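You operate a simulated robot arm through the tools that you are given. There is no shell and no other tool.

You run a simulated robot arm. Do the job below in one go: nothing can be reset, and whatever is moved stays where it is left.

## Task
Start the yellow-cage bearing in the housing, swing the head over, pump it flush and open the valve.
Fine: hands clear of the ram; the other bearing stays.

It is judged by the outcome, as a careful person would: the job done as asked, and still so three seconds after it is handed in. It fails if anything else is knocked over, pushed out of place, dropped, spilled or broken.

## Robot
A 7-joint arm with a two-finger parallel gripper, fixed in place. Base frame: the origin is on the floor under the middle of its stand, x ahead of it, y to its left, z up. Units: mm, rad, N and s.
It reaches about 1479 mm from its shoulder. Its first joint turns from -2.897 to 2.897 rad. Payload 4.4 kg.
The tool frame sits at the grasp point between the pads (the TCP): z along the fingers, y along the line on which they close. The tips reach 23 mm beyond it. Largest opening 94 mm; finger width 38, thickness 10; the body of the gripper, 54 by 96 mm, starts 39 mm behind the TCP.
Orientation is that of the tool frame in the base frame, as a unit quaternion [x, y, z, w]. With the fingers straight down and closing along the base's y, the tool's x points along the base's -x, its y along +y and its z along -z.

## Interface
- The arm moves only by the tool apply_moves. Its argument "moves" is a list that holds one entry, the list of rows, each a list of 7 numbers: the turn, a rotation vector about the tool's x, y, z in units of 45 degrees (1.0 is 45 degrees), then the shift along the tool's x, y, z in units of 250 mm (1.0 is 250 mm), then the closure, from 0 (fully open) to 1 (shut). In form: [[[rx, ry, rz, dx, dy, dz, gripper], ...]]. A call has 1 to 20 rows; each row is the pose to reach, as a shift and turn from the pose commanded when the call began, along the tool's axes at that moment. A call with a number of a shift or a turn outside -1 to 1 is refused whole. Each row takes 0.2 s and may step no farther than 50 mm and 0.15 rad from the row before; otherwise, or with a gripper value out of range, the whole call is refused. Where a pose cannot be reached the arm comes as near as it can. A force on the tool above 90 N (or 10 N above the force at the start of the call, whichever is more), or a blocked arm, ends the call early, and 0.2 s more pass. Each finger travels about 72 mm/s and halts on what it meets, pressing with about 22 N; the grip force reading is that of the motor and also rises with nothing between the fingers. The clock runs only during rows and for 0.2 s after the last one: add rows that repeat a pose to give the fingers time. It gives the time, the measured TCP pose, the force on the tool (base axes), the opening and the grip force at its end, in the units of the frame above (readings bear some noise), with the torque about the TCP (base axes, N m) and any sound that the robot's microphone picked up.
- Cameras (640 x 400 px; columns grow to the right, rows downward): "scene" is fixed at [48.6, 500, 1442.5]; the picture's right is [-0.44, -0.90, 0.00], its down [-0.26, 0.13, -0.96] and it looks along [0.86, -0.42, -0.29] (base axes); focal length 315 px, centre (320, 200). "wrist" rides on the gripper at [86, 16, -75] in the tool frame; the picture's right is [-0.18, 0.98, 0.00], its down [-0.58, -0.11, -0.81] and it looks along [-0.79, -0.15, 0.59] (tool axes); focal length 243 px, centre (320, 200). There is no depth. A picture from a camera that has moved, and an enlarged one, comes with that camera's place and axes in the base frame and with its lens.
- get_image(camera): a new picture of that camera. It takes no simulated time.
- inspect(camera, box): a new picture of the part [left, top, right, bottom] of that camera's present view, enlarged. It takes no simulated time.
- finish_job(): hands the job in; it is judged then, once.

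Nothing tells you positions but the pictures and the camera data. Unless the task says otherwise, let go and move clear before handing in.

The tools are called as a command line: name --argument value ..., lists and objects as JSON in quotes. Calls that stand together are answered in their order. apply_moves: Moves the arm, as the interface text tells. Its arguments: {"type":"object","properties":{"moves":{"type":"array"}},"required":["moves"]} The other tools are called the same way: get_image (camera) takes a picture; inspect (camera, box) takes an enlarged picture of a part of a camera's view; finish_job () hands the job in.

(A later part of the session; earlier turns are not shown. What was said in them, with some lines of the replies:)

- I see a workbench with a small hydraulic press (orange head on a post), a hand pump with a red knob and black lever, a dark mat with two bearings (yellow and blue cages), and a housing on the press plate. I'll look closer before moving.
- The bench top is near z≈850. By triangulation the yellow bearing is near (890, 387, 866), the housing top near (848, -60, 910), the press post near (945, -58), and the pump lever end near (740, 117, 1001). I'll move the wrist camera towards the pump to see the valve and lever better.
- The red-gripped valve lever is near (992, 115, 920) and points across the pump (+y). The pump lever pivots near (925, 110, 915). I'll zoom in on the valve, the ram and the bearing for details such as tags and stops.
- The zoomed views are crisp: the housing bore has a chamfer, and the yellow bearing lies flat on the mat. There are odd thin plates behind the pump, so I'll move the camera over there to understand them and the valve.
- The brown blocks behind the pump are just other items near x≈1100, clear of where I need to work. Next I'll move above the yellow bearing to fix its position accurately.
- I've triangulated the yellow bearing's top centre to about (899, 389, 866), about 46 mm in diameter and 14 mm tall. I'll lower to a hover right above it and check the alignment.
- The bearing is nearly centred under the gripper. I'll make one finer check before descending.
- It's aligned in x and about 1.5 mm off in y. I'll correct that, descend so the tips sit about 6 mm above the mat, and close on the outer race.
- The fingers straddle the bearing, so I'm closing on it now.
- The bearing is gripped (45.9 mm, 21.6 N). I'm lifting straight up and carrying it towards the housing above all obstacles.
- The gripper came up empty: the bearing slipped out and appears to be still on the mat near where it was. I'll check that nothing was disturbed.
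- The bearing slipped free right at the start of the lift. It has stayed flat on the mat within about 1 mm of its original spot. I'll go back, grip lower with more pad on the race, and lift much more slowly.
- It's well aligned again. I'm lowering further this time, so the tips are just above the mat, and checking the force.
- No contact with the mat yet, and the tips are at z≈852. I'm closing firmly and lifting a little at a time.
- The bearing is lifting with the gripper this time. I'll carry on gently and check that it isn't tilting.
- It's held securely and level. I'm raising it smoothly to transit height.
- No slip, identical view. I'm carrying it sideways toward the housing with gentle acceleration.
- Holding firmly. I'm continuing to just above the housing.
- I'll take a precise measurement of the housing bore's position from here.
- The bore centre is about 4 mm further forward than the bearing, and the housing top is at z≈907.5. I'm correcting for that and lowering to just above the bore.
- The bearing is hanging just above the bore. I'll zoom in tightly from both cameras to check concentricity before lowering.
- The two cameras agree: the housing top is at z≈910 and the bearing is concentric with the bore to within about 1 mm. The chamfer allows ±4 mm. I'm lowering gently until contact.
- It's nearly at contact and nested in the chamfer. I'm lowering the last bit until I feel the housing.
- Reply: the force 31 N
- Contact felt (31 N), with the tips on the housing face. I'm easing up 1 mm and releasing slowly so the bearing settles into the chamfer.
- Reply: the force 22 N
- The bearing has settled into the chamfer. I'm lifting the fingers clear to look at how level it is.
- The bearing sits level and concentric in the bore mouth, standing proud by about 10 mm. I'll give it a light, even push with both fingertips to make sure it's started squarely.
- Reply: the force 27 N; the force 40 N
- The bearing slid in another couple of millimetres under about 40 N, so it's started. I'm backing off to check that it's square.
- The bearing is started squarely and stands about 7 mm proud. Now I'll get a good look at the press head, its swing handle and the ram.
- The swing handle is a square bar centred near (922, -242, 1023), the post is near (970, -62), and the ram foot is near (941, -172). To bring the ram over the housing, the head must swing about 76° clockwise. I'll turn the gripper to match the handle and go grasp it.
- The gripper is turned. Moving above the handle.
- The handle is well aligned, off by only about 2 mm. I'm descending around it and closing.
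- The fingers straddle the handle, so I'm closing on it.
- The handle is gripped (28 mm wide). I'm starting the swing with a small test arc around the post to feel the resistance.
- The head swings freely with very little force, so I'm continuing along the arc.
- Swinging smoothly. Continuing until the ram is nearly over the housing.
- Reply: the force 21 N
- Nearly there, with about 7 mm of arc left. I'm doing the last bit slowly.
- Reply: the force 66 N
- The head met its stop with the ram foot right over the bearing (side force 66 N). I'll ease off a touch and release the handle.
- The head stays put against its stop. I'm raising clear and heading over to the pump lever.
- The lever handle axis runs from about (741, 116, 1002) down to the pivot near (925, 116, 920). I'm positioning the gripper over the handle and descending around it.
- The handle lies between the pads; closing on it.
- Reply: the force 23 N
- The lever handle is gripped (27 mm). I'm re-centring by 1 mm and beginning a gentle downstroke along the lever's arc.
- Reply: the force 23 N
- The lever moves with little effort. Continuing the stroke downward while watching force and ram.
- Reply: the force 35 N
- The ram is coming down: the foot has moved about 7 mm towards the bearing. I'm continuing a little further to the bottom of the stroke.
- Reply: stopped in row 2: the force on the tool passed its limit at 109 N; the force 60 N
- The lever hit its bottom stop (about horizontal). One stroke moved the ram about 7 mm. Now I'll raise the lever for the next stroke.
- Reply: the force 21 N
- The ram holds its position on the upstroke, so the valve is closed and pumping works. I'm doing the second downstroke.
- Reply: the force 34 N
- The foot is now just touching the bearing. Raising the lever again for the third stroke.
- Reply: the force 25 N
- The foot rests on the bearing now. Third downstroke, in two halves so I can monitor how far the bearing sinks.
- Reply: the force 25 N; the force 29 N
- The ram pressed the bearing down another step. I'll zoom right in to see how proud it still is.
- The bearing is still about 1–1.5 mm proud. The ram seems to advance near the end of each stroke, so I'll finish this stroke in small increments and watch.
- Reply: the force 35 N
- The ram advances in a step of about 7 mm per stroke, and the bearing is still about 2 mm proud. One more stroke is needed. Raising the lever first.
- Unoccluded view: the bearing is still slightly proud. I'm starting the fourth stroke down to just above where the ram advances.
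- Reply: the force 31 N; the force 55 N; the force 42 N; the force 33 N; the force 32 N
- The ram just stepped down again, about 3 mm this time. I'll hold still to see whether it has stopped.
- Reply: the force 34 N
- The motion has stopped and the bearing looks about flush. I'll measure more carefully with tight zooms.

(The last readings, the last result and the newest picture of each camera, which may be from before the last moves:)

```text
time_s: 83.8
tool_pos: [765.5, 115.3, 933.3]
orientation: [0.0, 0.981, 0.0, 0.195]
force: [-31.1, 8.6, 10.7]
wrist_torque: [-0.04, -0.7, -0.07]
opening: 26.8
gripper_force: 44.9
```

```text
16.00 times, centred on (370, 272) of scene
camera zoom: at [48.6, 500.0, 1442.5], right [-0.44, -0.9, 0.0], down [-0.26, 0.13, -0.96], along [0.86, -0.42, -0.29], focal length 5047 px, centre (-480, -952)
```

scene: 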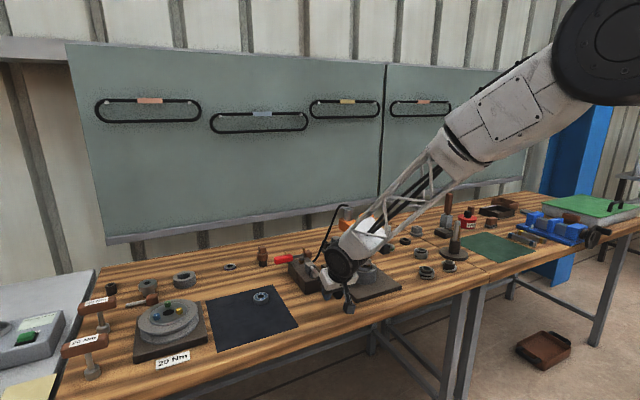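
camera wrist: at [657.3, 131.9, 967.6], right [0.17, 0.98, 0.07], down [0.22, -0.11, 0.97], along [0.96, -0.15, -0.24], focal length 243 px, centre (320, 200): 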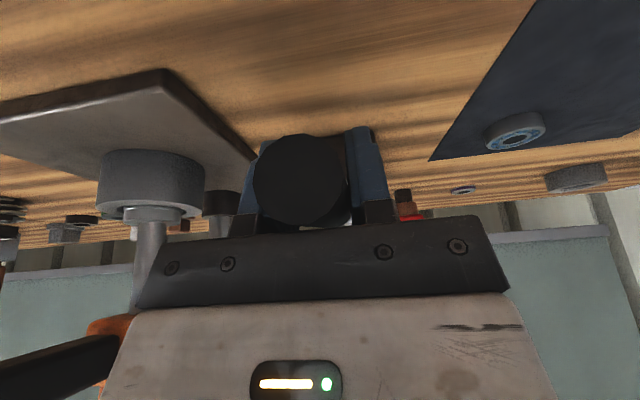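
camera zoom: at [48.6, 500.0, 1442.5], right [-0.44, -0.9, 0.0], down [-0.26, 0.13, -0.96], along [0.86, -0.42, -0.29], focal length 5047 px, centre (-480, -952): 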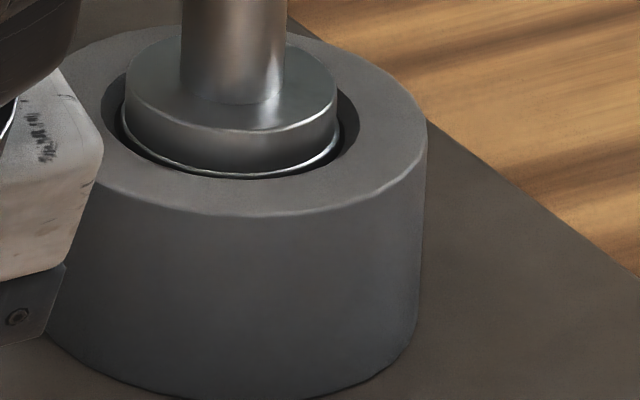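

The bearing top is flush with the housing face to within about half a millimetre, and the ram stopped short of its usual step, so it's seated. I'm releasing the lever here and backing away.

apply_moves --moves '[[[0, 0, 0, 0, 0, 0, 0.7], [0, 0, 0, 0, 0, 0, 0.5], [0, 0, 0, 0, 0, 0, 0.3], [0, 0, 0, 0, 0, 0, 0.3], [0, 0, 0, 0, 0, -0.04, 0.2], [0, 0, 0, 0, 0, -0.12, 0.2], [0, 0, 0, 0, 0, -0.24, 0.2], [0, 0, 0, 0, 0, -0.4, 0.2], [0, 0, 0, 0, 0, -0.5, 0.2]]]'

get_image --camera "wrist"

inspect --camera "scene" --box '[260, 210, 400, 300]'

```text
time_s: 85.8
tool_pos: [717.0, 113.8, 1051.5]
orientation: [0.0, 0.981, 0.0, 0.195]
force: [0.2, -0.2, -0.4]
wrist_torque: [-0.02, -0.02, 0.02]
opening: 75.3
gripper_force: 0.1
```

```text
taken
camera wrist: at [609.4, 131.8, 1087.5], right [0.17, 0.98, 0.07], down [0.23, -0.11, 0.97], along [0.96, -0.15, -0.24], focal length 243 px, centre (320, 200)
```

wrist: 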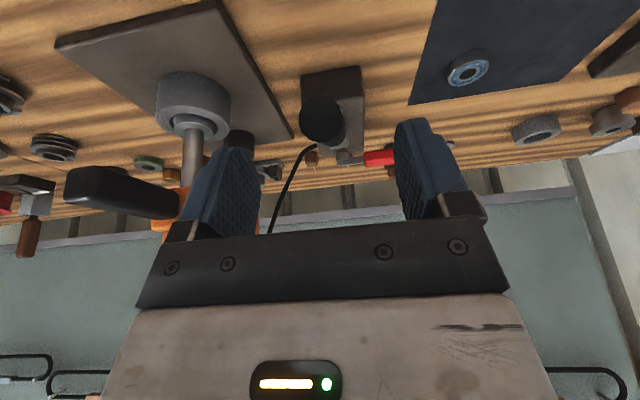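

```text
4.44 times, centred on (330, 255) of scene
camera zoom: at [48.6, 500.0, 1442.5], right [-0.44, -0.9, 0.0], down [-0.26, 0.13, -0.96], along [0.86, -0.42, -0.29], focal length 1402 px, centre (276, -44)
```

zoom: 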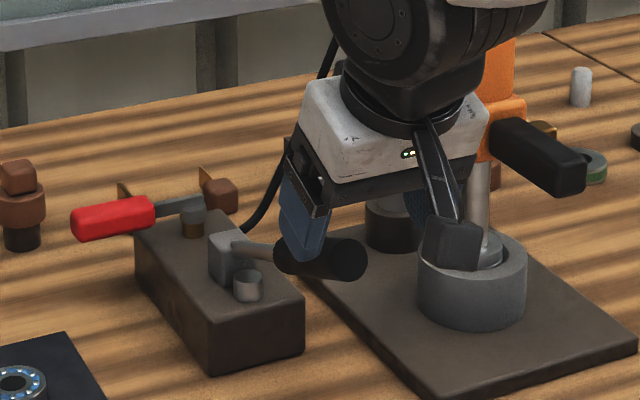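

The lever is released and holds. Next is the valve: its red grip runs from y≈145 to 213 at x≈1003, z≈923. I'll straighten the tool and rise first.

apply_moves --moves '[[[0, 0.125, 0, -0.04, 0, -0.1, 0.2], [0, 0.25, 0, -0.08, 0, -0.2, 0.2], [0, 0.375, 0, -0.12, 0, -0.3, 0.1], [0, 0.5, 0, -0.153, 0, -0.37, 0], [0, 0.5, 0, -0.153, 0, -0.37, 0]]]'

inspect --camera "scene" --box '[260, 210, 400, 300]'

get_image --camera "wrist"

```text
time_s: 87.0
tool_pos: [717.0, 114.7, 1151.2]
orientation: [0.0, 1.0, 0.0, 0.001]
force: [0.3, 0.0, -0.7]
wrist_torque: [-0.01, 0.0, -0.01]
opening: 94.3
gripper_force: 0.0
```

```text
4.44 times, centred on (330, 255) of scene
camera zoom: at [48.6, 500.0, 1442.5], right [-0.44, -0.9, 0.0], down [-0.26, 0.13, -0.96], along [0.86, -0.42, -0.29], focal length 1402 px, centre (276, -44)
```

zoom: 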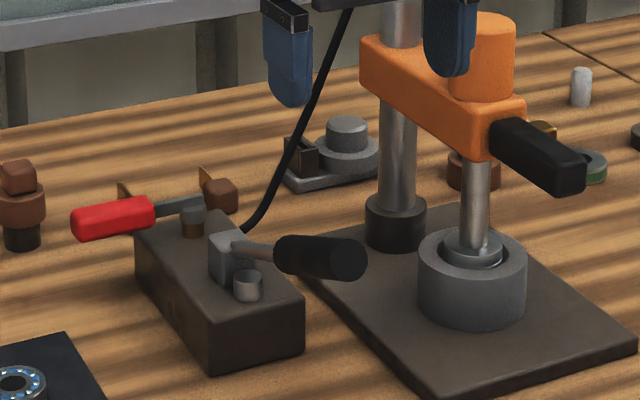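

```text
taken
camera wrist: at [631.2, 131.2, 1226.6], right [0.18, 0.98, 0.0], down [0.58, -0.11, 0.81], along [0.79, -0.15, -0.59], focal length 243 px, centre (320, 200)
```

wrist: 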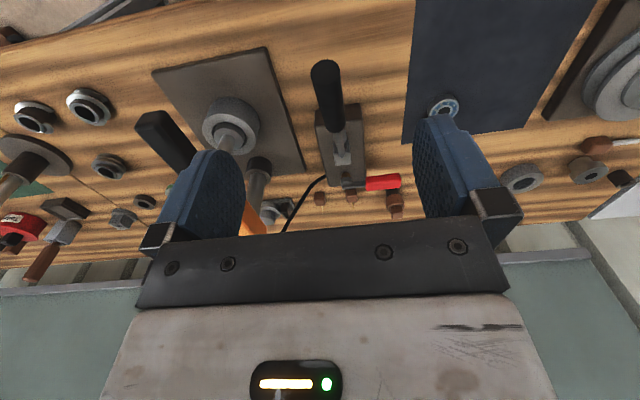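

The lever sprang back to its rest position. I'll look at the pressed bearing without obstruction.

inspect --camera "scene" --box '[355, 258, 387, 278]'

inspect --camera "wrist" --box '[200, 90, 264, 156]'

```text
16.00 times, centred on (371, 268) of scene
camera zoom: at [48.6, 500.0, 1442.5], right [-0.44, -0.9, 0.0], down [-0.26, 0.13, -0.96], along [0.86, -0.42, -0.29], focal length 5047 px, centre (-496, -888)
```

zoom: 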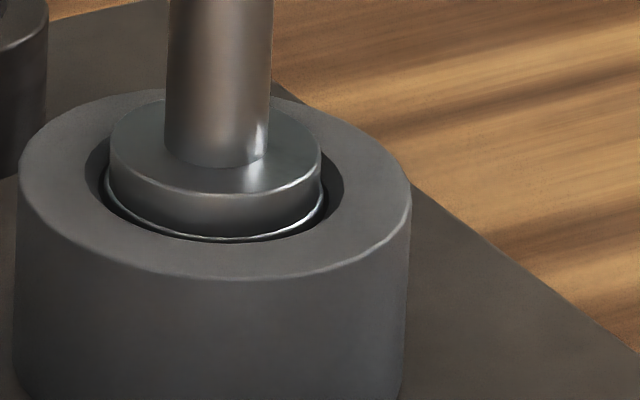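

```text
6.06 times, centred on (232, 123) of wrist
camera zoom: at [631.2, 131.2, 1226.6], right [0.18, 0.98, 0.0], down [0.58, -0.11, 0.81], along [0.79, -0.15, -0.59], focal length 1470 px, centre (853, 667)
```

zoom: 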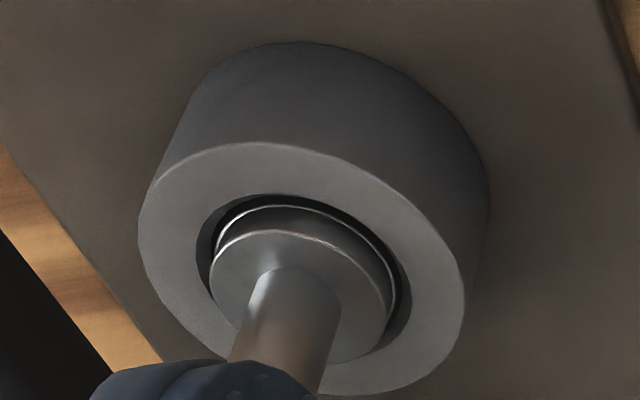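

The bearing sits flush under the ram. Now I'll turn the gripper 90° and move over to the valve's red grip.

apply_moves --moves '[[[0, 0, -0.14, -0.08, 0.02, 0, 0], [0, 0, -0.3, -0.17, 0.04, 0, 0], [0, 0, -0.46, -0.27, 0.06, 0, 0], [0, 0, -0.62, -0.37, 0.09, 0, 0], [0, 0, -0.78, -0.47, 0.11, 0, 0], [0, 0, -0.9, -0.54, 0.13, 0, 0], [0, 0, -1.0, -0.6, 0.14, 0, 0], [0, 0, -1.0, -0.6, 0.14, 0, 0]]]'

apply_moves --moves '[[[0, 0, -0.14, -0.06, -0.035, 0.02, 0], [0, 0, -0.3, -0.14, -0.08, 0.06, 0], [0, 0, -0.46, -0.22, -0.13, 0.12, 0], [0, 0, -0.62, -0.31, -0.18, 0.18, 0], [0, 0, -0.78, -0.39, -0.23, 0.24, 0], [0, 0, -0.9, -0.45, -0.265, 0.29, 0], [0, 0, -1.0, -0.484, -0.286, 0.32, 0], [0, 0, -1.0, -0.484, -0.286, 0.32, 0]]]'

get_image --camera "wrist"

get_image --camera "scene"

```text
time_s: 88.8
tool_pos: [867.7, 150.2, 1150.9]
orientation: [-0.383, 0.924, 0.0, -0.001]
force: [-0.5, 0.4, 0.5]
wrist_torque: [-0.03, -0.04, -0.01]
opening: 93.9
gripper_force: 0.1
```

```text
time_s: 90.6
tool_pos: [1002.5, 185.5, 1069.0]
orientation: [0.708, -0.707, 0.0, 0.0]
force: [0.6, 0.8, 0.3]
wrist_torque: [-0.01, 0.01, -0.03]
opening: 94.0
gripper_force: 0.0
```

```text
taken
camera wrist: at [987.3, 99.9, 1143.7], right [-0.98, 0.18, 0.0], down [0.11, 0.58, 0.81], along [0.15, 0.79, -0.59], focal length 243 px, centre (320, 200)
```

wrist: 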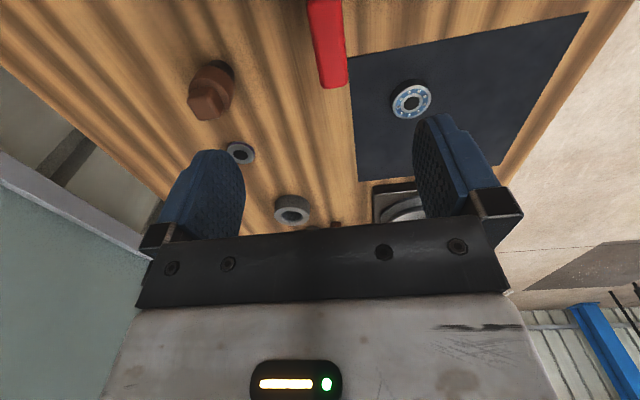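

```text
taken
```

scene: 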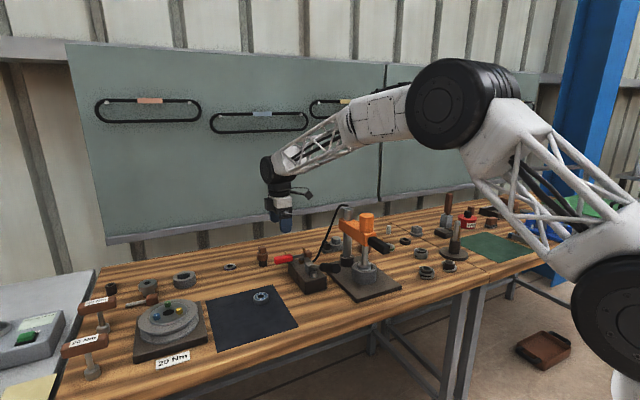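

inspect --camera "wrist" --box '[270, 0, 390, 100]'

inspect --camera "scene" --box '[250, 180, 340, 290]'

```text
4.00 times, centred on (330, 50) of wrist
camera zoom: at [987.3, 99.9, 1143.7], right [-0.98, 0.18, 0.0], down [0.11, 0.58, 0.81], along [0.15, 0.79, -0.59], focal length 970 px, centre (280, 800)
```

zoom: 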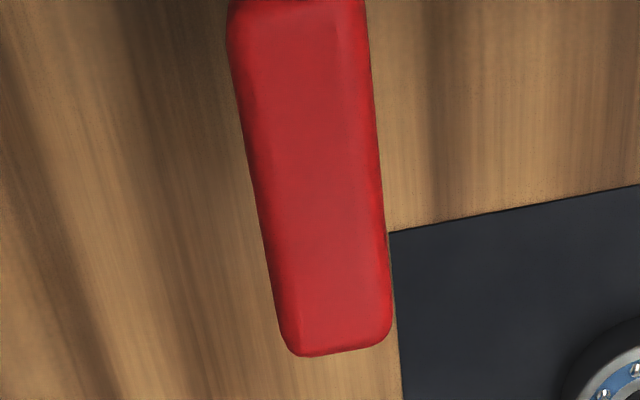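

```text
3.64 times, centred on (295, 235) of scene
camera zoom: at [48.6, 500.0, 1442.5], right [-0.44, -0.9, 0.0], down [-0.26, 0.13, -0.96], along [0.86, -0.42, -0.29], focal length 1147 px, centre (411, 73)
```

zoom: 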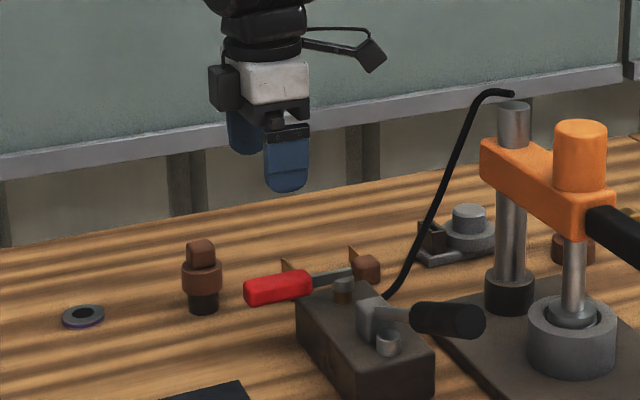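

The red grip lies about 8 mm to the robot side of my estimate. I'm correcting and descending around it.

apply_moves --moves '[[[0, 0, 0, 0, 0.015, 0.08, 0], [0, 0, 0, 0, 0.033, 0.2, 0], [0, 0, 0, 0, 0.033, 0.34, 0], [0, 0, 0, 0, 0.033, 0.44, 0.2], [0, 0, 0, 0, 0.033, 0.48, 0.3], [0, 0, 0, 0, 0.033, 0.48, 0.3]]]'

get_image --camera "wrist"

inspect --camera "scene" --box '[250, 200, 340, 290]'

```text
time_s: 92.0
tool_pos: [996.7, 184.6, 949.7]
orientation: [-0.707, 0.708, -0.001, 0.0]
force: [-0.9, 0.2, -0.8]
wrist_torque: [0.0, -0.01, 0.01]
opening: 65.7
gripper_force: 0.1
```

```text
taken
camera wrist: at [980.3, 99.3, 1025.3], right [-0.98, 0.18, 0.0], down [0.11, 0.58, 0.81], along [0.15, 0.79, -0.59], focal length 243 px, centre (320, 200)
```

wrist: 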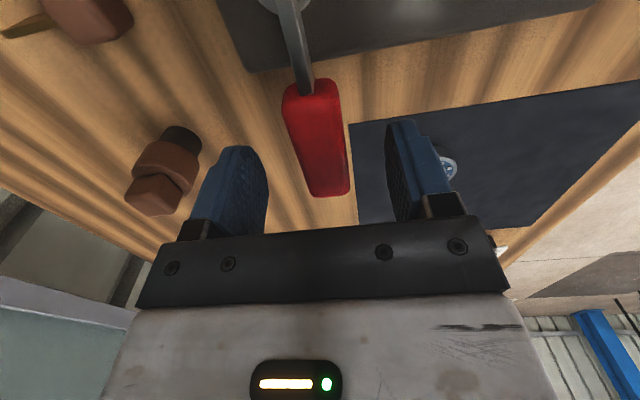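

```text
4.44 times, centred on (295, 245) of scene
camera zoom: at [48.6, 500.0, 1442.5], right [-0.44, -0.9, 0.0], down [-0.26, 0.13, -0.96], along [0.86, -0.42, -0.29], focal length 1402 px, centre (431, 0)
```

zoom: 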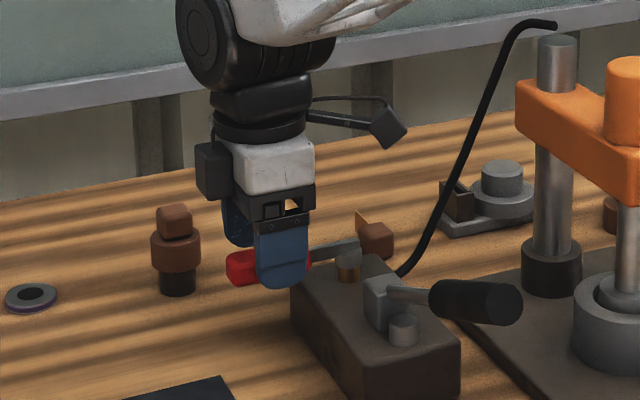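

Well centred. Lowering onto the red grip and closing.

apply_moves --moves '[[[0, 0, 0, 0, 0, 0.04, 0.3], [0, 0, 0, 0, 0, 0.08, 0.3], [0, 0, 0, 0, 0, 0.106, 0.3], [0, 0, 0, 0, 0, 0.106, 0.5], [0, 0, 0, 0, 0, 0.106, 0.7], [0, 0, 0, 0, 0, 0.106, 0.8], [0, 0, 0, 0, 0, 0.106, 0.85], [0, 0, 0, 0, 0, 0.106, 0.85]]]'

get_image --camera "wrist"

inspect --camera "scene" --box '[250, 200, 340, 290]'

```text
time_s: 93.8
tool_pos: [996.0, 184.8, 923.8]
orientation: [0.708, -0.707, 0.0, -0.001]
force: [-30.4, -0.8, 5.4]
wrist_torque: [0.16, 0.08, -1.95]
opening: 25.1
gripper_force: 45.0
```

```text
taken
camera wrist: at [979.5, 99.3, 998.7], right [-0.98, 0.18, 0.0], down [0.11, 0.58, 0.81], along [0.15, 0.79, -0.59], focal length 243 px, centre (320, 200)
```

wrist: 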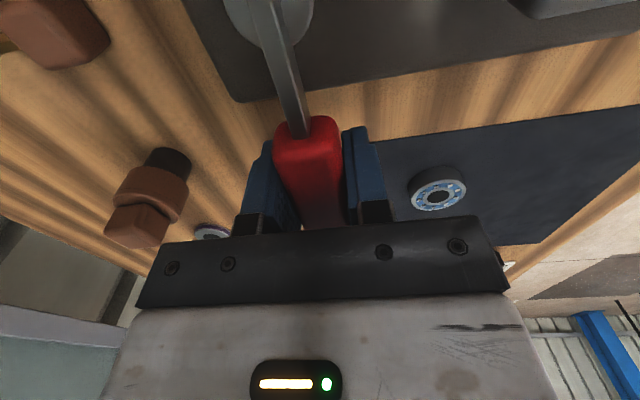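

```text
4.44 times, centred on (295, 245) of scene
camera zoom: at [48.6, 500.0, 1442.5], right [-0.44, -0.9, 0.0], down [-0.26, 0.13, -0.96], along [0.86, -0.42, -0.29], focal length 1402 px, centre (431, 0)
```

zoom: 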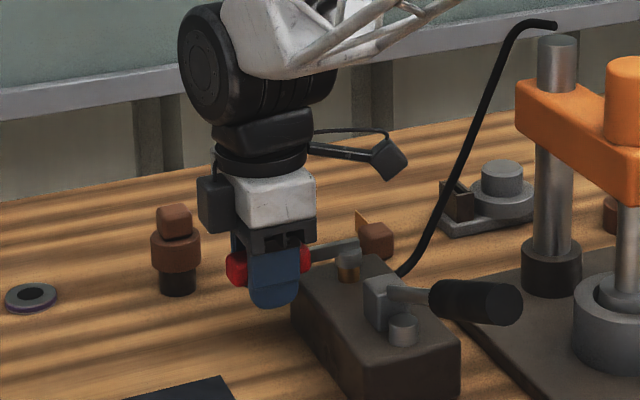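

The valve grip is held (25 mm). It resisted 30 N towards +x, so I'll gently test turning it the other way (towards the robot).

apply_moves --moves '[[[0, 0, -0.0255, 0.0002, 0.0055, 0, 0.85], [0, 0, -0.051, 0.0004, 0.0109, 0, 0.85], [0, 0, -0.051, 0.0004, 0.0109, 0, 0.85]]]'

inspect --camera "scene" --box '[270, 235, 330, 275]'

```text
time_s: 94.6
tool_pos: [994.3, 184.8, 924.1]
orientation: [0.721, -0.692, 0.0, -0.002]
force: [45.8, 9.3, -13.6]
wrist_torque: [-0.22, 0.31, -1.4]
opening: 26.3
gripper_force: 45.0
```

```text
10.00 times, centred on (300, 255) of scene
camera zoom: at [48.6, 500.0, 1442.5], right [-0.44, -0.9, 0.0], down [-0.26, 0.13, -0.96], along [0.86, -0.42, -0.29], focal length 3154 px, centre (520, -350)
```

zoom: 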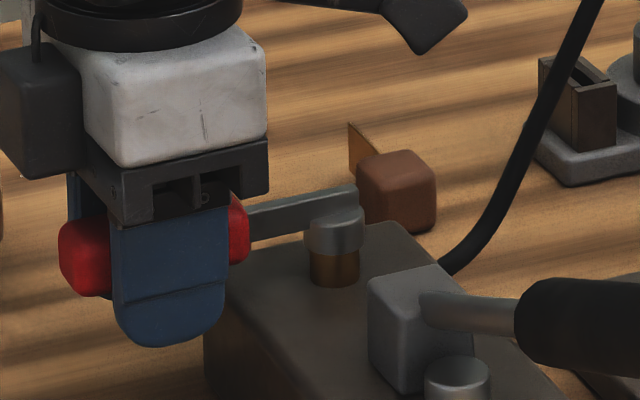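

apply_moves --moves '[[[0, 0, 0.034, 0.0003, -0.0072, 0, 0.85], [0, 0, 0.068, 0.0005, -0.0144, 0, 0.85], [0, 0, 0.09, 0.0008, -0.019, 0, 0.85], [0, 0, 0.11, 0.001, -0.0235, 0, 0.85], [0, 0, 0.11, 0.001, -0.0235, 0, 0.85]]]'

inspect --camera "scene" --box '[270, 235, 330, 275]'

```text
time_s: 95.8
tool_pos: [997.8, 185.1, 923.6]
orientation: [-0.691, 0.723, 0.0, 0.0]
force: [-2.5, 17.5, 1.2]
wrist_torque: [-1.27, 0.06, -0.18]
opening: 25.0
gripper_force: 44.8
```

```text
10.00 times, centred on (300, 255) of scene
camera zoom: at [48.6, 500.0, 1442.5], right [-0.44, -0.9, 0.0], down [-0.26, 0.13, -0.96], along [0.86, -0.42, -0.29], focal length 3154 px, centre (520, -350)
```

zoom: 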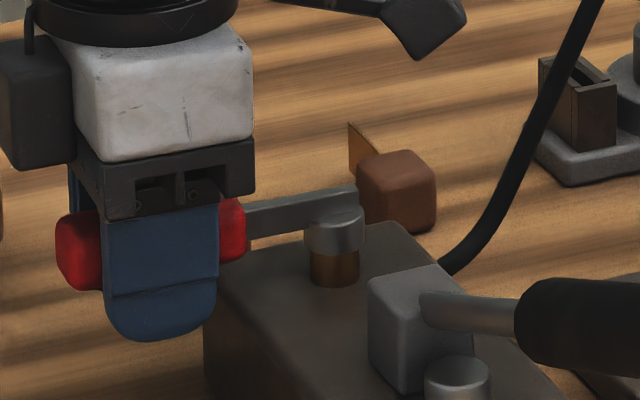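

The valve turns freely clockwise (towards +x), so that is the opening direction. I'm following its arc.

apply_moves --moves '[[[0, 0, 0.0637, 0.0003, -0.0136, 0, 0.85], [0, 0, 0.1273, 0.001, -0.0272, 0, 0.85], [0, 0, 0.191, 0.0026, -0.0408, 0, 0.85], [0, 0, 0.2546, 0.0046, -0.0541, 0, 0.85], [0, 0, 0.318, 0.0076, -0.0675, 0, 0.85], [0, 0, 0.382, 0.011, -0.0806, 0, 0.85], [0, 0, 0.382, 0.011, -0.0806, 0, 0.85]]]'

inspect --camera "scene" --box '[260, 225, 340, 280]'

inspect --camera "scene" --box '[345, 240, 393, 282]'

get_image --camera "wrist"

```text
time_s: 97.4
tool_pos: [1018.0, 180.8, 923.5]
orientation: [-0.574, 0.819, 0.001, 0.001]
force: [4.3, -8.9, 10.1]
wrist_torque: [-1.37, 0.39, 0.41]
opening: 24.9
gripper_force: 44.8
```

```text
7.27 times, centred on (300, 252) of scene
camera zoom: at [48.6, 500.0, 1442.5], right [-0.44, -0.9, 0.0], down [-0.26, 0.13, -0.96], along [0.86, -0.42, -0.29], focal length 2294 px, centre (466, -182)
```

zoom: 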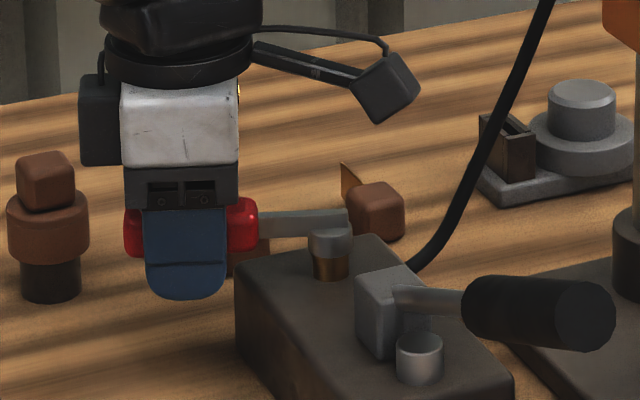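

```text
9.52 times, centred on (369, 261) of scene
camera zoom: at [48.6, 500.0, 1442.5], right [-0.44, -0.9, 0.0], down [-0.26, 0.13, -0.96], along [0.86, -0.42, -0.29], focal length 3004 px, centre (-147, -381)
```

zoom: 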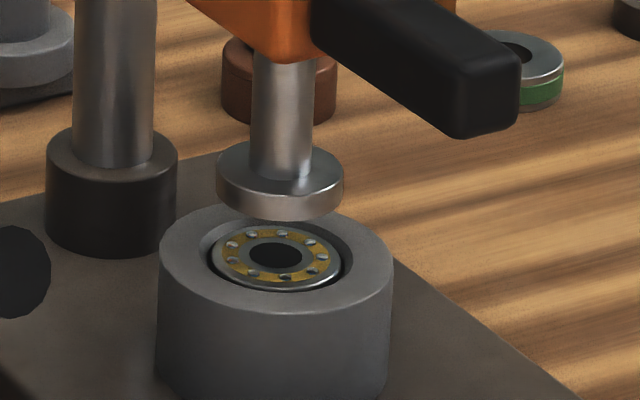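

```text
taken
camera wrist: at [974.4, 105.9, 998.7], right [-0.86, 0.51, 0.0], down [0.3, 0.51, 0.81], along [0.41, 0.7, -0.59], focal length 243 px, centre (320, 200)
```

wrist: 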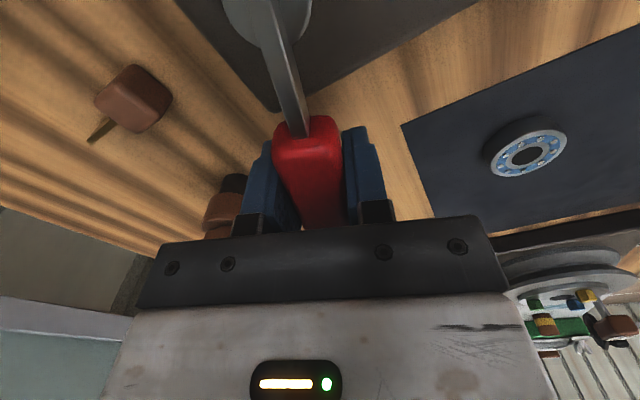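

Opening the valve has already let the ram retract fully, and the yellow bearing is visible seated in the housing. I'll turn the valve further to make sure it's properly open.

apply_moves --moves '[[[0, 0, 0.0637, 0.0003, -0.0136, 0, 0.85], [0, 0, 0.1273, 0.001, -0.0272, 0, 0.85], [0, 0, 0.191, 0.0026, -0.0408, 0, 0.85], [0, 0, 0.2546, 0.0046, -0.0541, 0, 0.85], [0, 0, 0.382, 0.011, -0.0806, 0, 0.85], [0, 0, 0.5093, 0.0199, -0.1062, 0, 0.85], [0, 0, 0.5093, 0.0199, -0.1062, 0, 0.85]]]'

inspect --camera "scene" --box '[260, 225, 340, 280]'

inspect --camera "scene" --box '[355, 258, 387, 278]'

get_image --camera "wrist"

```text
time_s: 99.0
tool_pos: [1042.3, 167.9, 923.8]
orientation: [-0.4, 0.917, 0.0, -0.001]
force: [-0.1, -39.1, 8.6]
wrist_torque: [-0.03, 0.12, 1.67]
opening: 24.8
gripper_force: 45.4
```

```text
7.27 times, centred on (300, 252) of scene
camera zoom: at [48.6, 500.0, 1442.5], right [-0.44, -0.9, 0.0], down [-0.26, 0.13, -0.96], along [0.86, -0.42, -0.29], focal length 2294 px, centre (466, -182)
```

zoom: 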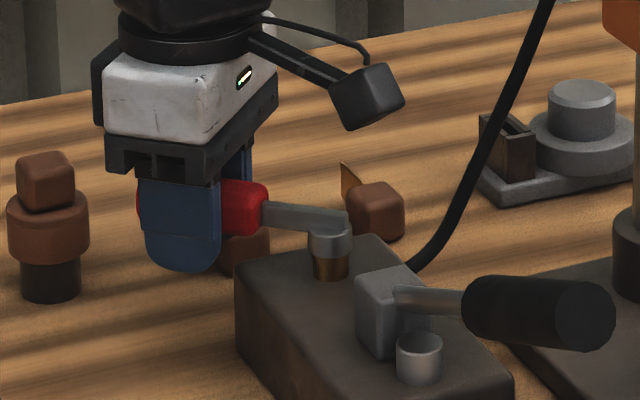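

```text
16.00 times, centred on (371, 268) of scene
camera zoom: at [48.6, 500.0, 1442.5], right [-0.44, -0.9, 0.0], down [-0.26, 0.13, -0.96], along [0.86, -0.42, -0.29], focal length 5047 px, centre (-496, -888)
```

zoom: 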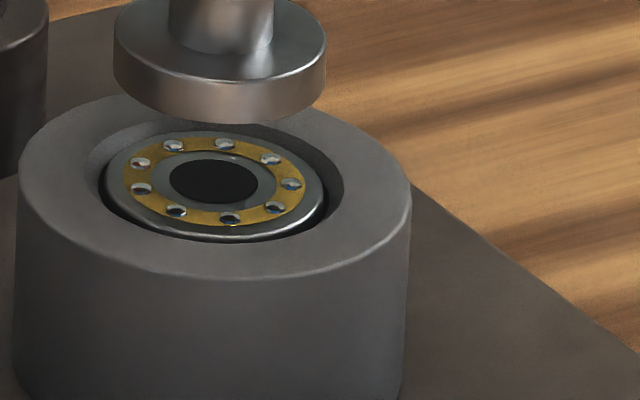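

```text
taken
camera wrist: at [972.2, 115.1, 998.7], right [-0.6, 0.8, 0.0], down [0.47, 0.35, 0.81], along [0.65, 0.48, -0.59], focal length 243 px, centre (320, 200)
```

wrist: 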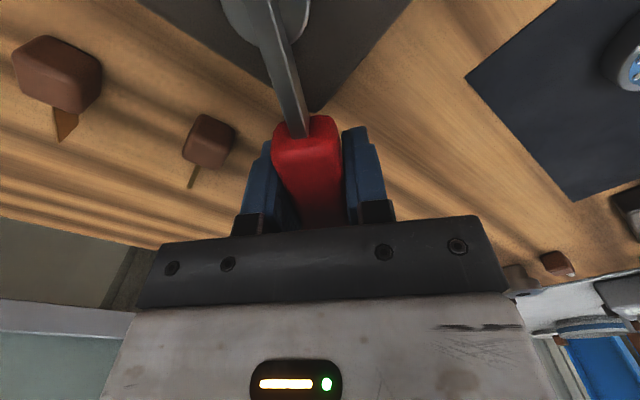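

The ram is up and the bearing face is level with the housing face (within about 0.4 mm). The valve is at roughly 43°. I'll continue turning until it's well open or meets its stop.

apply_moves --moves '[[[0, 0, 0.0637, 0.0043, -0.0136, 0, 0.85], [0, 0, 0.1273, 0.005, -0.0272, 0, 0.85], [0, 0, 0.191, 0.0066, -0.0408, 0, 0.85], [0, 0, 0.2546, 0.0086, -0.0541, 0, 0.85], [0, 0, 0.318, 0.0116, -0.0675, 0, 0.85], [0, 0, 0.382, 0.015, -0.0806, 0, 0.85], [0, 0, 0.382, 0.015, -0.0806, 0, 0.85]]]'

inspect --camera "scene" --box '[260, 225, 340, 280]'

get_image --camera "wrist"

```text
time_s: 100.6
tool_pos: [1054.8, 151.5, 923.6]
orientation: [-0.26, 0.966, 0.0, 0.001]
force: [36.1, -6.0, -4.5]
wrist_torque: [0.31, -0.18, 1.75]
opening: 25.3
gripper_force: 45.4
```

```text
7.27 times, centred on (300, 252) of scene
camera zoom: at [48.6, 500.0, 1442.5], right [-0.44, -0.9, 0.0], down [-0.26, 0.13, -0.96], along [0.86, -0.42, -0.29], focal length 2294 px, centre (466, -182)
```

zoom: 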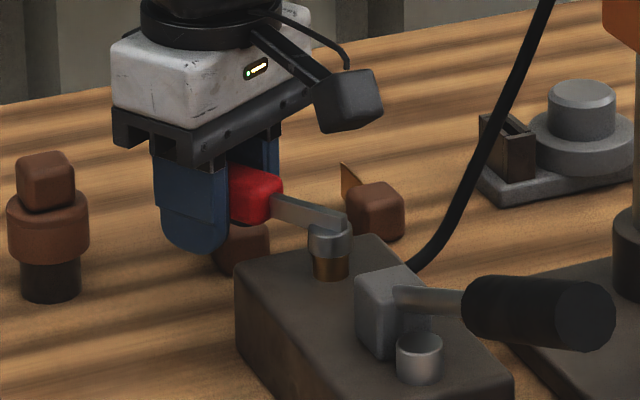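

```text
taken
camera wrist: at [972.7, 122.8, 998.7], right [-0.33, 0.94, 0.0], down [0.56, 0.2, 0.81], along [0.76, 0.27, -0.59], focal length 243 px, centre (320, 200)
```

wrist: 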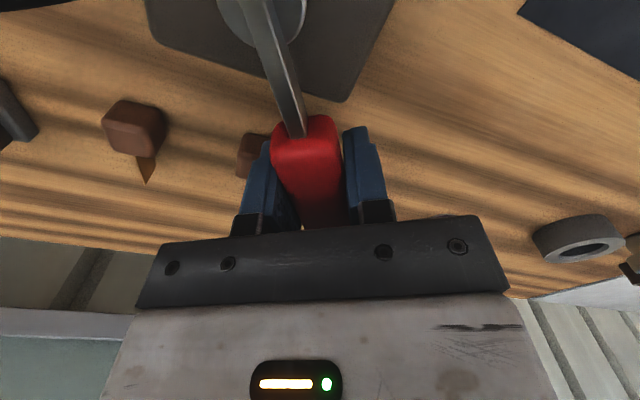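

apply_moves --moves '[[[0, 0, 0.0637, -0.003, -0.0136, 0, 0.85], [0, 0, 0.1273, -0.002, -0.0272, 0, 0.85], [0, 0, 0.191, -0.0004, -0.0408, 0, 0.85], [0, 0, 0.2546, 0.0016, -0.0541, 0, 0.85], [0, 0, 0.2546, 0.0016, -0.0541, 0, 0.85]]]'

inspect --camera "scene" --box '[260, 225, 340, 280]'

get_image --camera "wrist"

```text
time_s: 101.8
tool_pos: [1062.2, 138.3, 924.1]
orientation: [-0.162, 0.987, -0.001, -0.001]
force: [13.9, -23.5, 1.1]
wrist_torque: [-0.31, 1.01, 1.72]
opening: 25.8
gripper_force: 44.8
```

```text
7.27 times, centred on (300, 252) of scene
camera zoom: at [48.6, 500.0, 1442.5], right [-0.44, -0.9, 0.0], down [-0.26, 0.13, -0.96], along [0.86, -0.42, -0.29], focal length 2294 px, centre (466, -182)
```

zoom: 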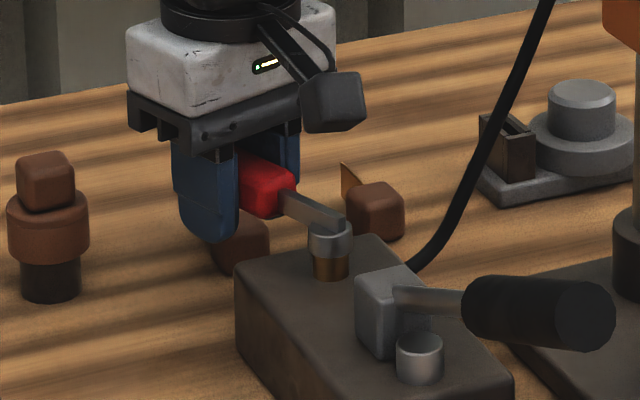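

```text
taken
camera wrist: at [974.5, 127.6, 998.8], right [-0.14, 0.99, 0.0], down [0.59, 0.08, 0.81], along [0.8, 0.11, -0.59], focal length 243 px, centre (320, 200)
```

wrist: 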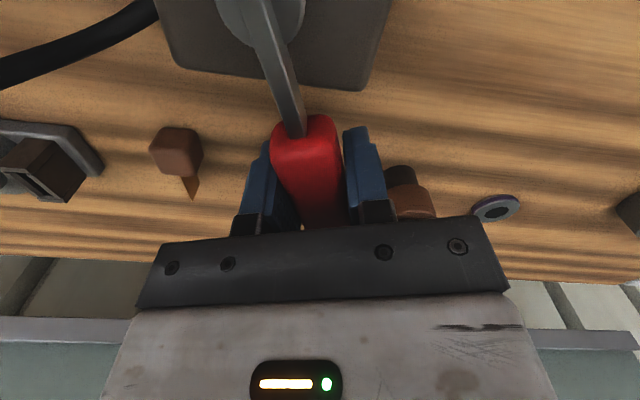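

It's about 71° open now, with no stop yet. I'll go on a little more to bring it in line with the pump body.

apply_moves --moves '[[[0, 0, 0.0637, 0.0003, -0.0136, 0, 0.85], [0, 0, 0.1273, 0.001, -0.0272, 0, 0.85], [0, 0, 0.191, 0.0026, -0.0408, 0, 0.85], [0, 0, 0.2546, 0.0046, -0.0541, 0, 0.85], [0, 0, 0.2546, 0.0046, -0.0541, 0, 0.85]]]'

inspect --camera "scene" --box '[260, 225, 340, 280]'

get_image --camera "wrist"

```text
time_s: 103.0
tool_pos: [1064.9, 125.8, 924.0]
orientation: [-0.061, 0.998, 0.0, 0.001]
force: [0.1, -27.5, 17.0]
wrist_torque: [0.34, -0.32, 1.82]
opening: 25.8
gripper_force: 45.2
```

```text
7.27 times, centred on (300, 252) of scene
camera zoom: at [48.6, 500.0, 1442.5], right [-0.44, -0.9, 0.0], down [-0.26, 0.13, -0.96], along [0.86, -0.42, -0.29], focal length 2294 px, centre (466, -182)
```

zoom: 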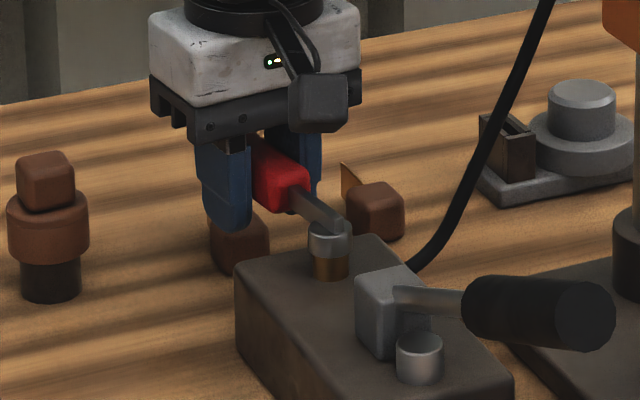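

```text
taken
camera wrist: at [977.0, 131.8, 998.7], right [0.06, 1.0, 0.0], down [0.59, -0.04, 0.81], along [0.81, -0.05, -0.59], focal length 243 px, centre (320, 200)
```

wrist: 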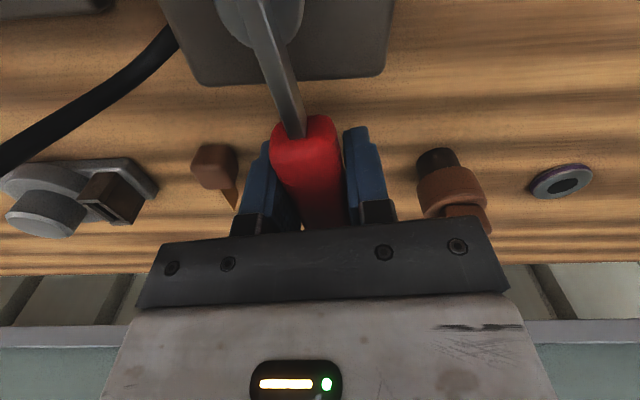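

apply_moves --moves '[[[0, 0, 0.0637, 0.0003, -0.0136, 0, 0.85], [0, 0, 0.1273, 0.001, -0.0272, 0, 0.85], [0, 0, 0.1528, 0.0016, -0.0326, 0, 0.85], [0, 0, 0.1528, 0.0016, -0.0326, 0, 0.85]]]'

inspect --camera "scene" --box '[260, 225, 340, 280]'

```text
time_s: 104.0
tool_pos: [1064.8, 118.2, 924.5]
orientation: [-0.002, 1.0, 0.001, 0.001]
force: [20.7, -24.9, 14.7]
wrist_torque: [0.12, 0.59, 1.78]
opening: 26.1
gripper_force: 44.8
```

```text
7.27 times, centred on (300, 252) of scene
camera zoom: at [48.6, 500.0, 1442.5], right [-0.44, -0.9, 0.0], down [-0.26, 0.13, -0.96], along [0.86, -0.42, -0.29], focal length 2294 px, centre (466, -182)
```

zoom: 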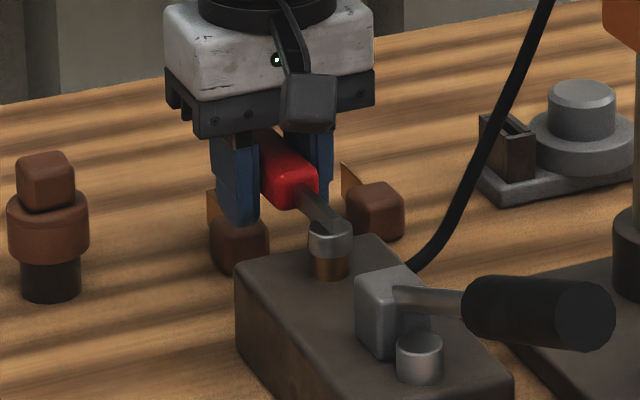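

The valve now points in line with the pump body (about 90°). I'm releasing it gently and rising straight up.

apply_moves --moves '[[[0, 0, 0, 0, 0, 0, 0.7], [0, 0, 0, 0, 0, 0, 0.55], [0, 0, 0, 0, 0, 0, 0.4], [0, 0, 0, 0, 0, 0, 0.4], [0, 0, 0, 0, 0, -0.05, 0.4], [0, 0, 0, 0, 0, -0.15, 0.4], [0, 0, 0, 0, 0, -0.3, 0.4], [0, 0, 0, 0, 0, -0.45, 0.4], [0, 0, 0, 0, 0, -0.6, 0.4]]]'

inspect --camera "scene" --box '[260, 225, 340, 280]'

get_image --camera "wrist"

```text
time_s: 106.0
tool_pos: [1062.6, 119.7, 1071.9]
orientation: [-0.002, 1.0, 0.0, -0.001]
force: [-0.1, -1.0, -0.7]
wrist_torque: [0.0, -0.01, -0.01]
opening: 56.7
gripper_force: 0.1
```

```text
7.27 times, centred on (300, 252) of scene
camera zoom: at [48.6, 500.0, 1442.5], right [-0.44, -0.9, 0.0], down [-0.26, 0.13, -0.96], along [0.86, -0.42, -0.29], focal length 2294 px, centre (466, -182)
```

zoom: 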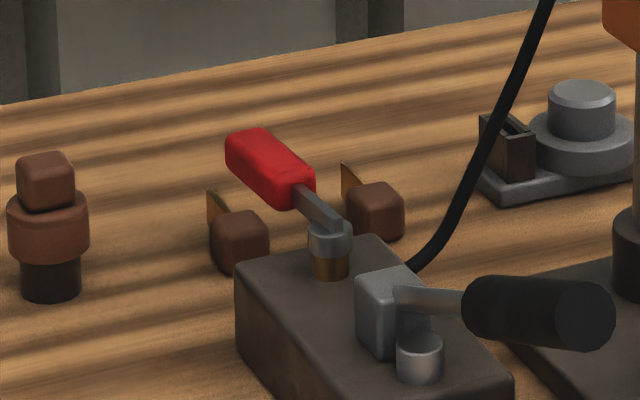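

```text
taken
camera wrist: at [977.0, 136.2, 1147.5], right [0.18, 0.98, 0.0], down [0.58, -0.11, 0.81], along [0.79, -0.14, -0.59], focal length 243 px, centre (320, 200)
```

wrist: 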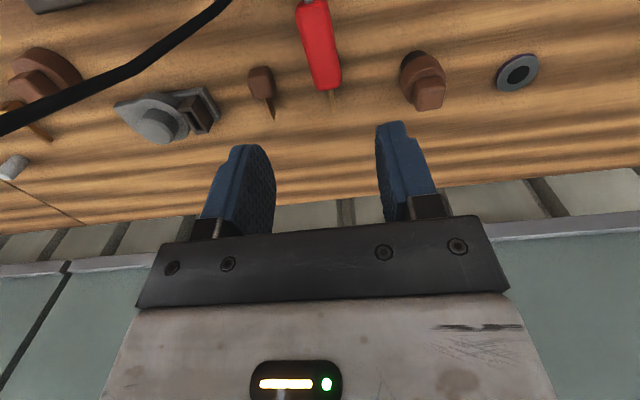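

The valve stays open, the ram is up, and the bearing measures flush to within a few tenths of a millimetre. I'm retreating clear of the bench, then doing a final check.

apply_moves --moves '[[[0, 0, 0, 0, 0, -0.15, 0.4], [0, 0, 0, 0, 0, -0.3, 0.4], [0, 0, 0, 0, 0, -0.45, 0.4], [0, 0, 0, 0.1, 0.02, -0.58, 0.3], [0, 0, 0, 0.25, 0.04, -0.65, 0.2], [0, 0, 0, 0.42, 0.06, -0.7, 0.1], [0, 0, 0, 0.6, 0.08, -0.7, 0], [0, 0, 0, 0.78, 0.1, -0.7, 0], [0, 0, 0, 0.95, 0.1, -0.7, 0]]]'

apply_moves --moves '[[[0, 0, 0, 0.1, 0, 0, 0], [0, 0, 0, 0.25, 0, 0, 0], [0, 0, 0, 0.42, 0, 0, 0], [0, 0, 0, 0.55, 0, 0, 0], [0, 0, 0, 0.6, 0, 0, 0], [0, 0, 0, 0.6, 0, 0, 0]]]'

get_image --camera "scene"

inspect --camera "scene" --box '[260, 200, 410, 300]'

inspect --camera "scene" --box '[355, 258, 387, 278]'

get_image --camera "wrist"

```text
time_s: 108.0
tool_pos: [827.7, 140.7, 1247.0]
orientation: [-0.003, 1.0, 0.0, 0.0]
force: [-0.5, 0.1, -0.6]
wrist_torque: [-0.03, 0.05, 0.02]
opening: 94.1
gripper_force: 0.1
```

```text
time_s: 109.4
tool_pos: [677.9, 140.2, 1246.5]
orientation: [-0.003, 1.0, -0.001, 0.0]
force: [0.2, 0.9, 0.6]
wrist_torque: [0.03, -0.03, 0.01]
opening: 93.9
gripper_force: 0.1
```

```text
taken
```

scene: 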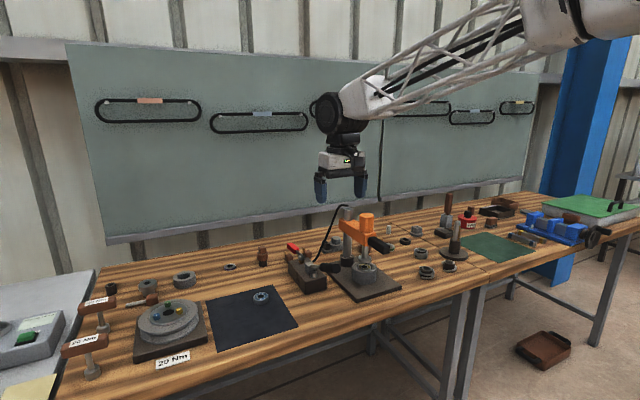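

```text
4.00 times, centred on (335, 250) of scene
camera zoom: at [48.6, 500.0, 1442.5], right [-0.44, -0.9, 0.0], down [-0.26, 0.13, -0.96], along [0.86, -0.42, -0.29], focal length 1262 px, centre (260, 0)
```

zoom: 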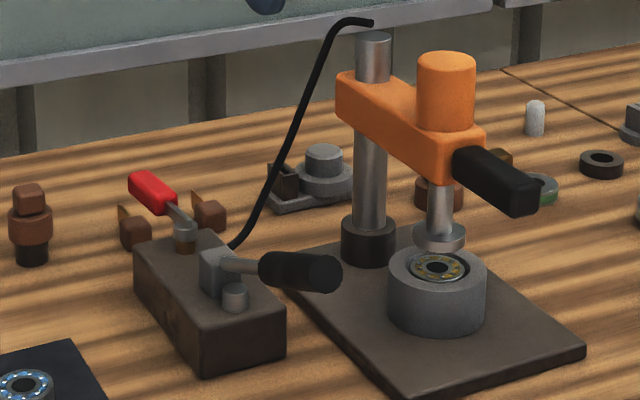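

```text
16.00 times, centred on (371, 268) of scene
camera zoom: at [48.6, 500.0, 1442.5], right [-0.44, -0.9, 0.0], down [-0.26, 0.13, -0.96], along [0.86, -0.42, -0.29], focal length 5047 px, centre (-496, -888)
```

zoom: 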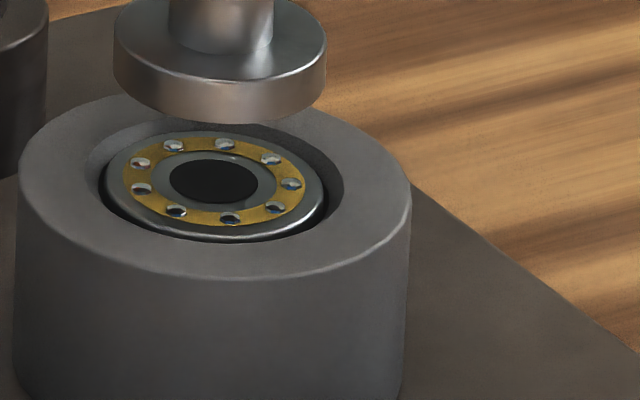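

```text
taken
camera wrist: at [591.2, 156.8, 1322.1], right [0.18, 0.98, 0.0], down [0.58, -0.11, 0.81], along [0.79, -0.14, -0.59], focal length 243 px, centre (320, 200)
```

wrist: 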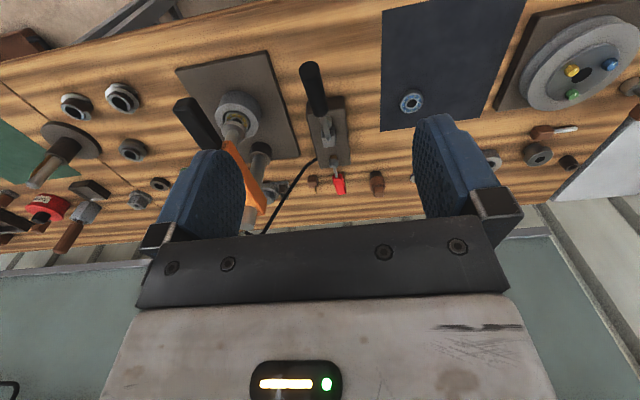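

Everything is in its final state. The yellow-cage bearing is pressed flush in the housing, the head is over it with the ram retracted, and the valve is open. The blue bearing is untouched and the arm is clear, so I'm handing in.

finish_job

```text
The job is handed in.
```

The yellow-cage bearing is pressed flush in the housing. The head is swung over against its stop, and the valve is open with the ram fully retracted. From the scene camera, the bearing face is level with the housing face to within about 0.5 mm.

- **First pick-up:** my first grip on the bearing slipped as I started to lift. It stayed flat on the mat within about 1 mm of where it was, and a lower grip held.
- **Pumping:** it took four strokes. Each of the first three moved the ram about 7 mm. The fourth stopped after about 3 mm, with the bearing flush.
- **Pump lever:** I let go of it partway down, and it sprang back to its rest position.
- **Valve:** I turned it about 90°, so it now lines up with the pump body. It met no stop, and the ram had already gone back up by about 20°.

The blue-cage bearing stayed where it was, and nothing else on the bench was disturbed. The gripper stayed away from the ram during pumping and is now well clear of the bench.
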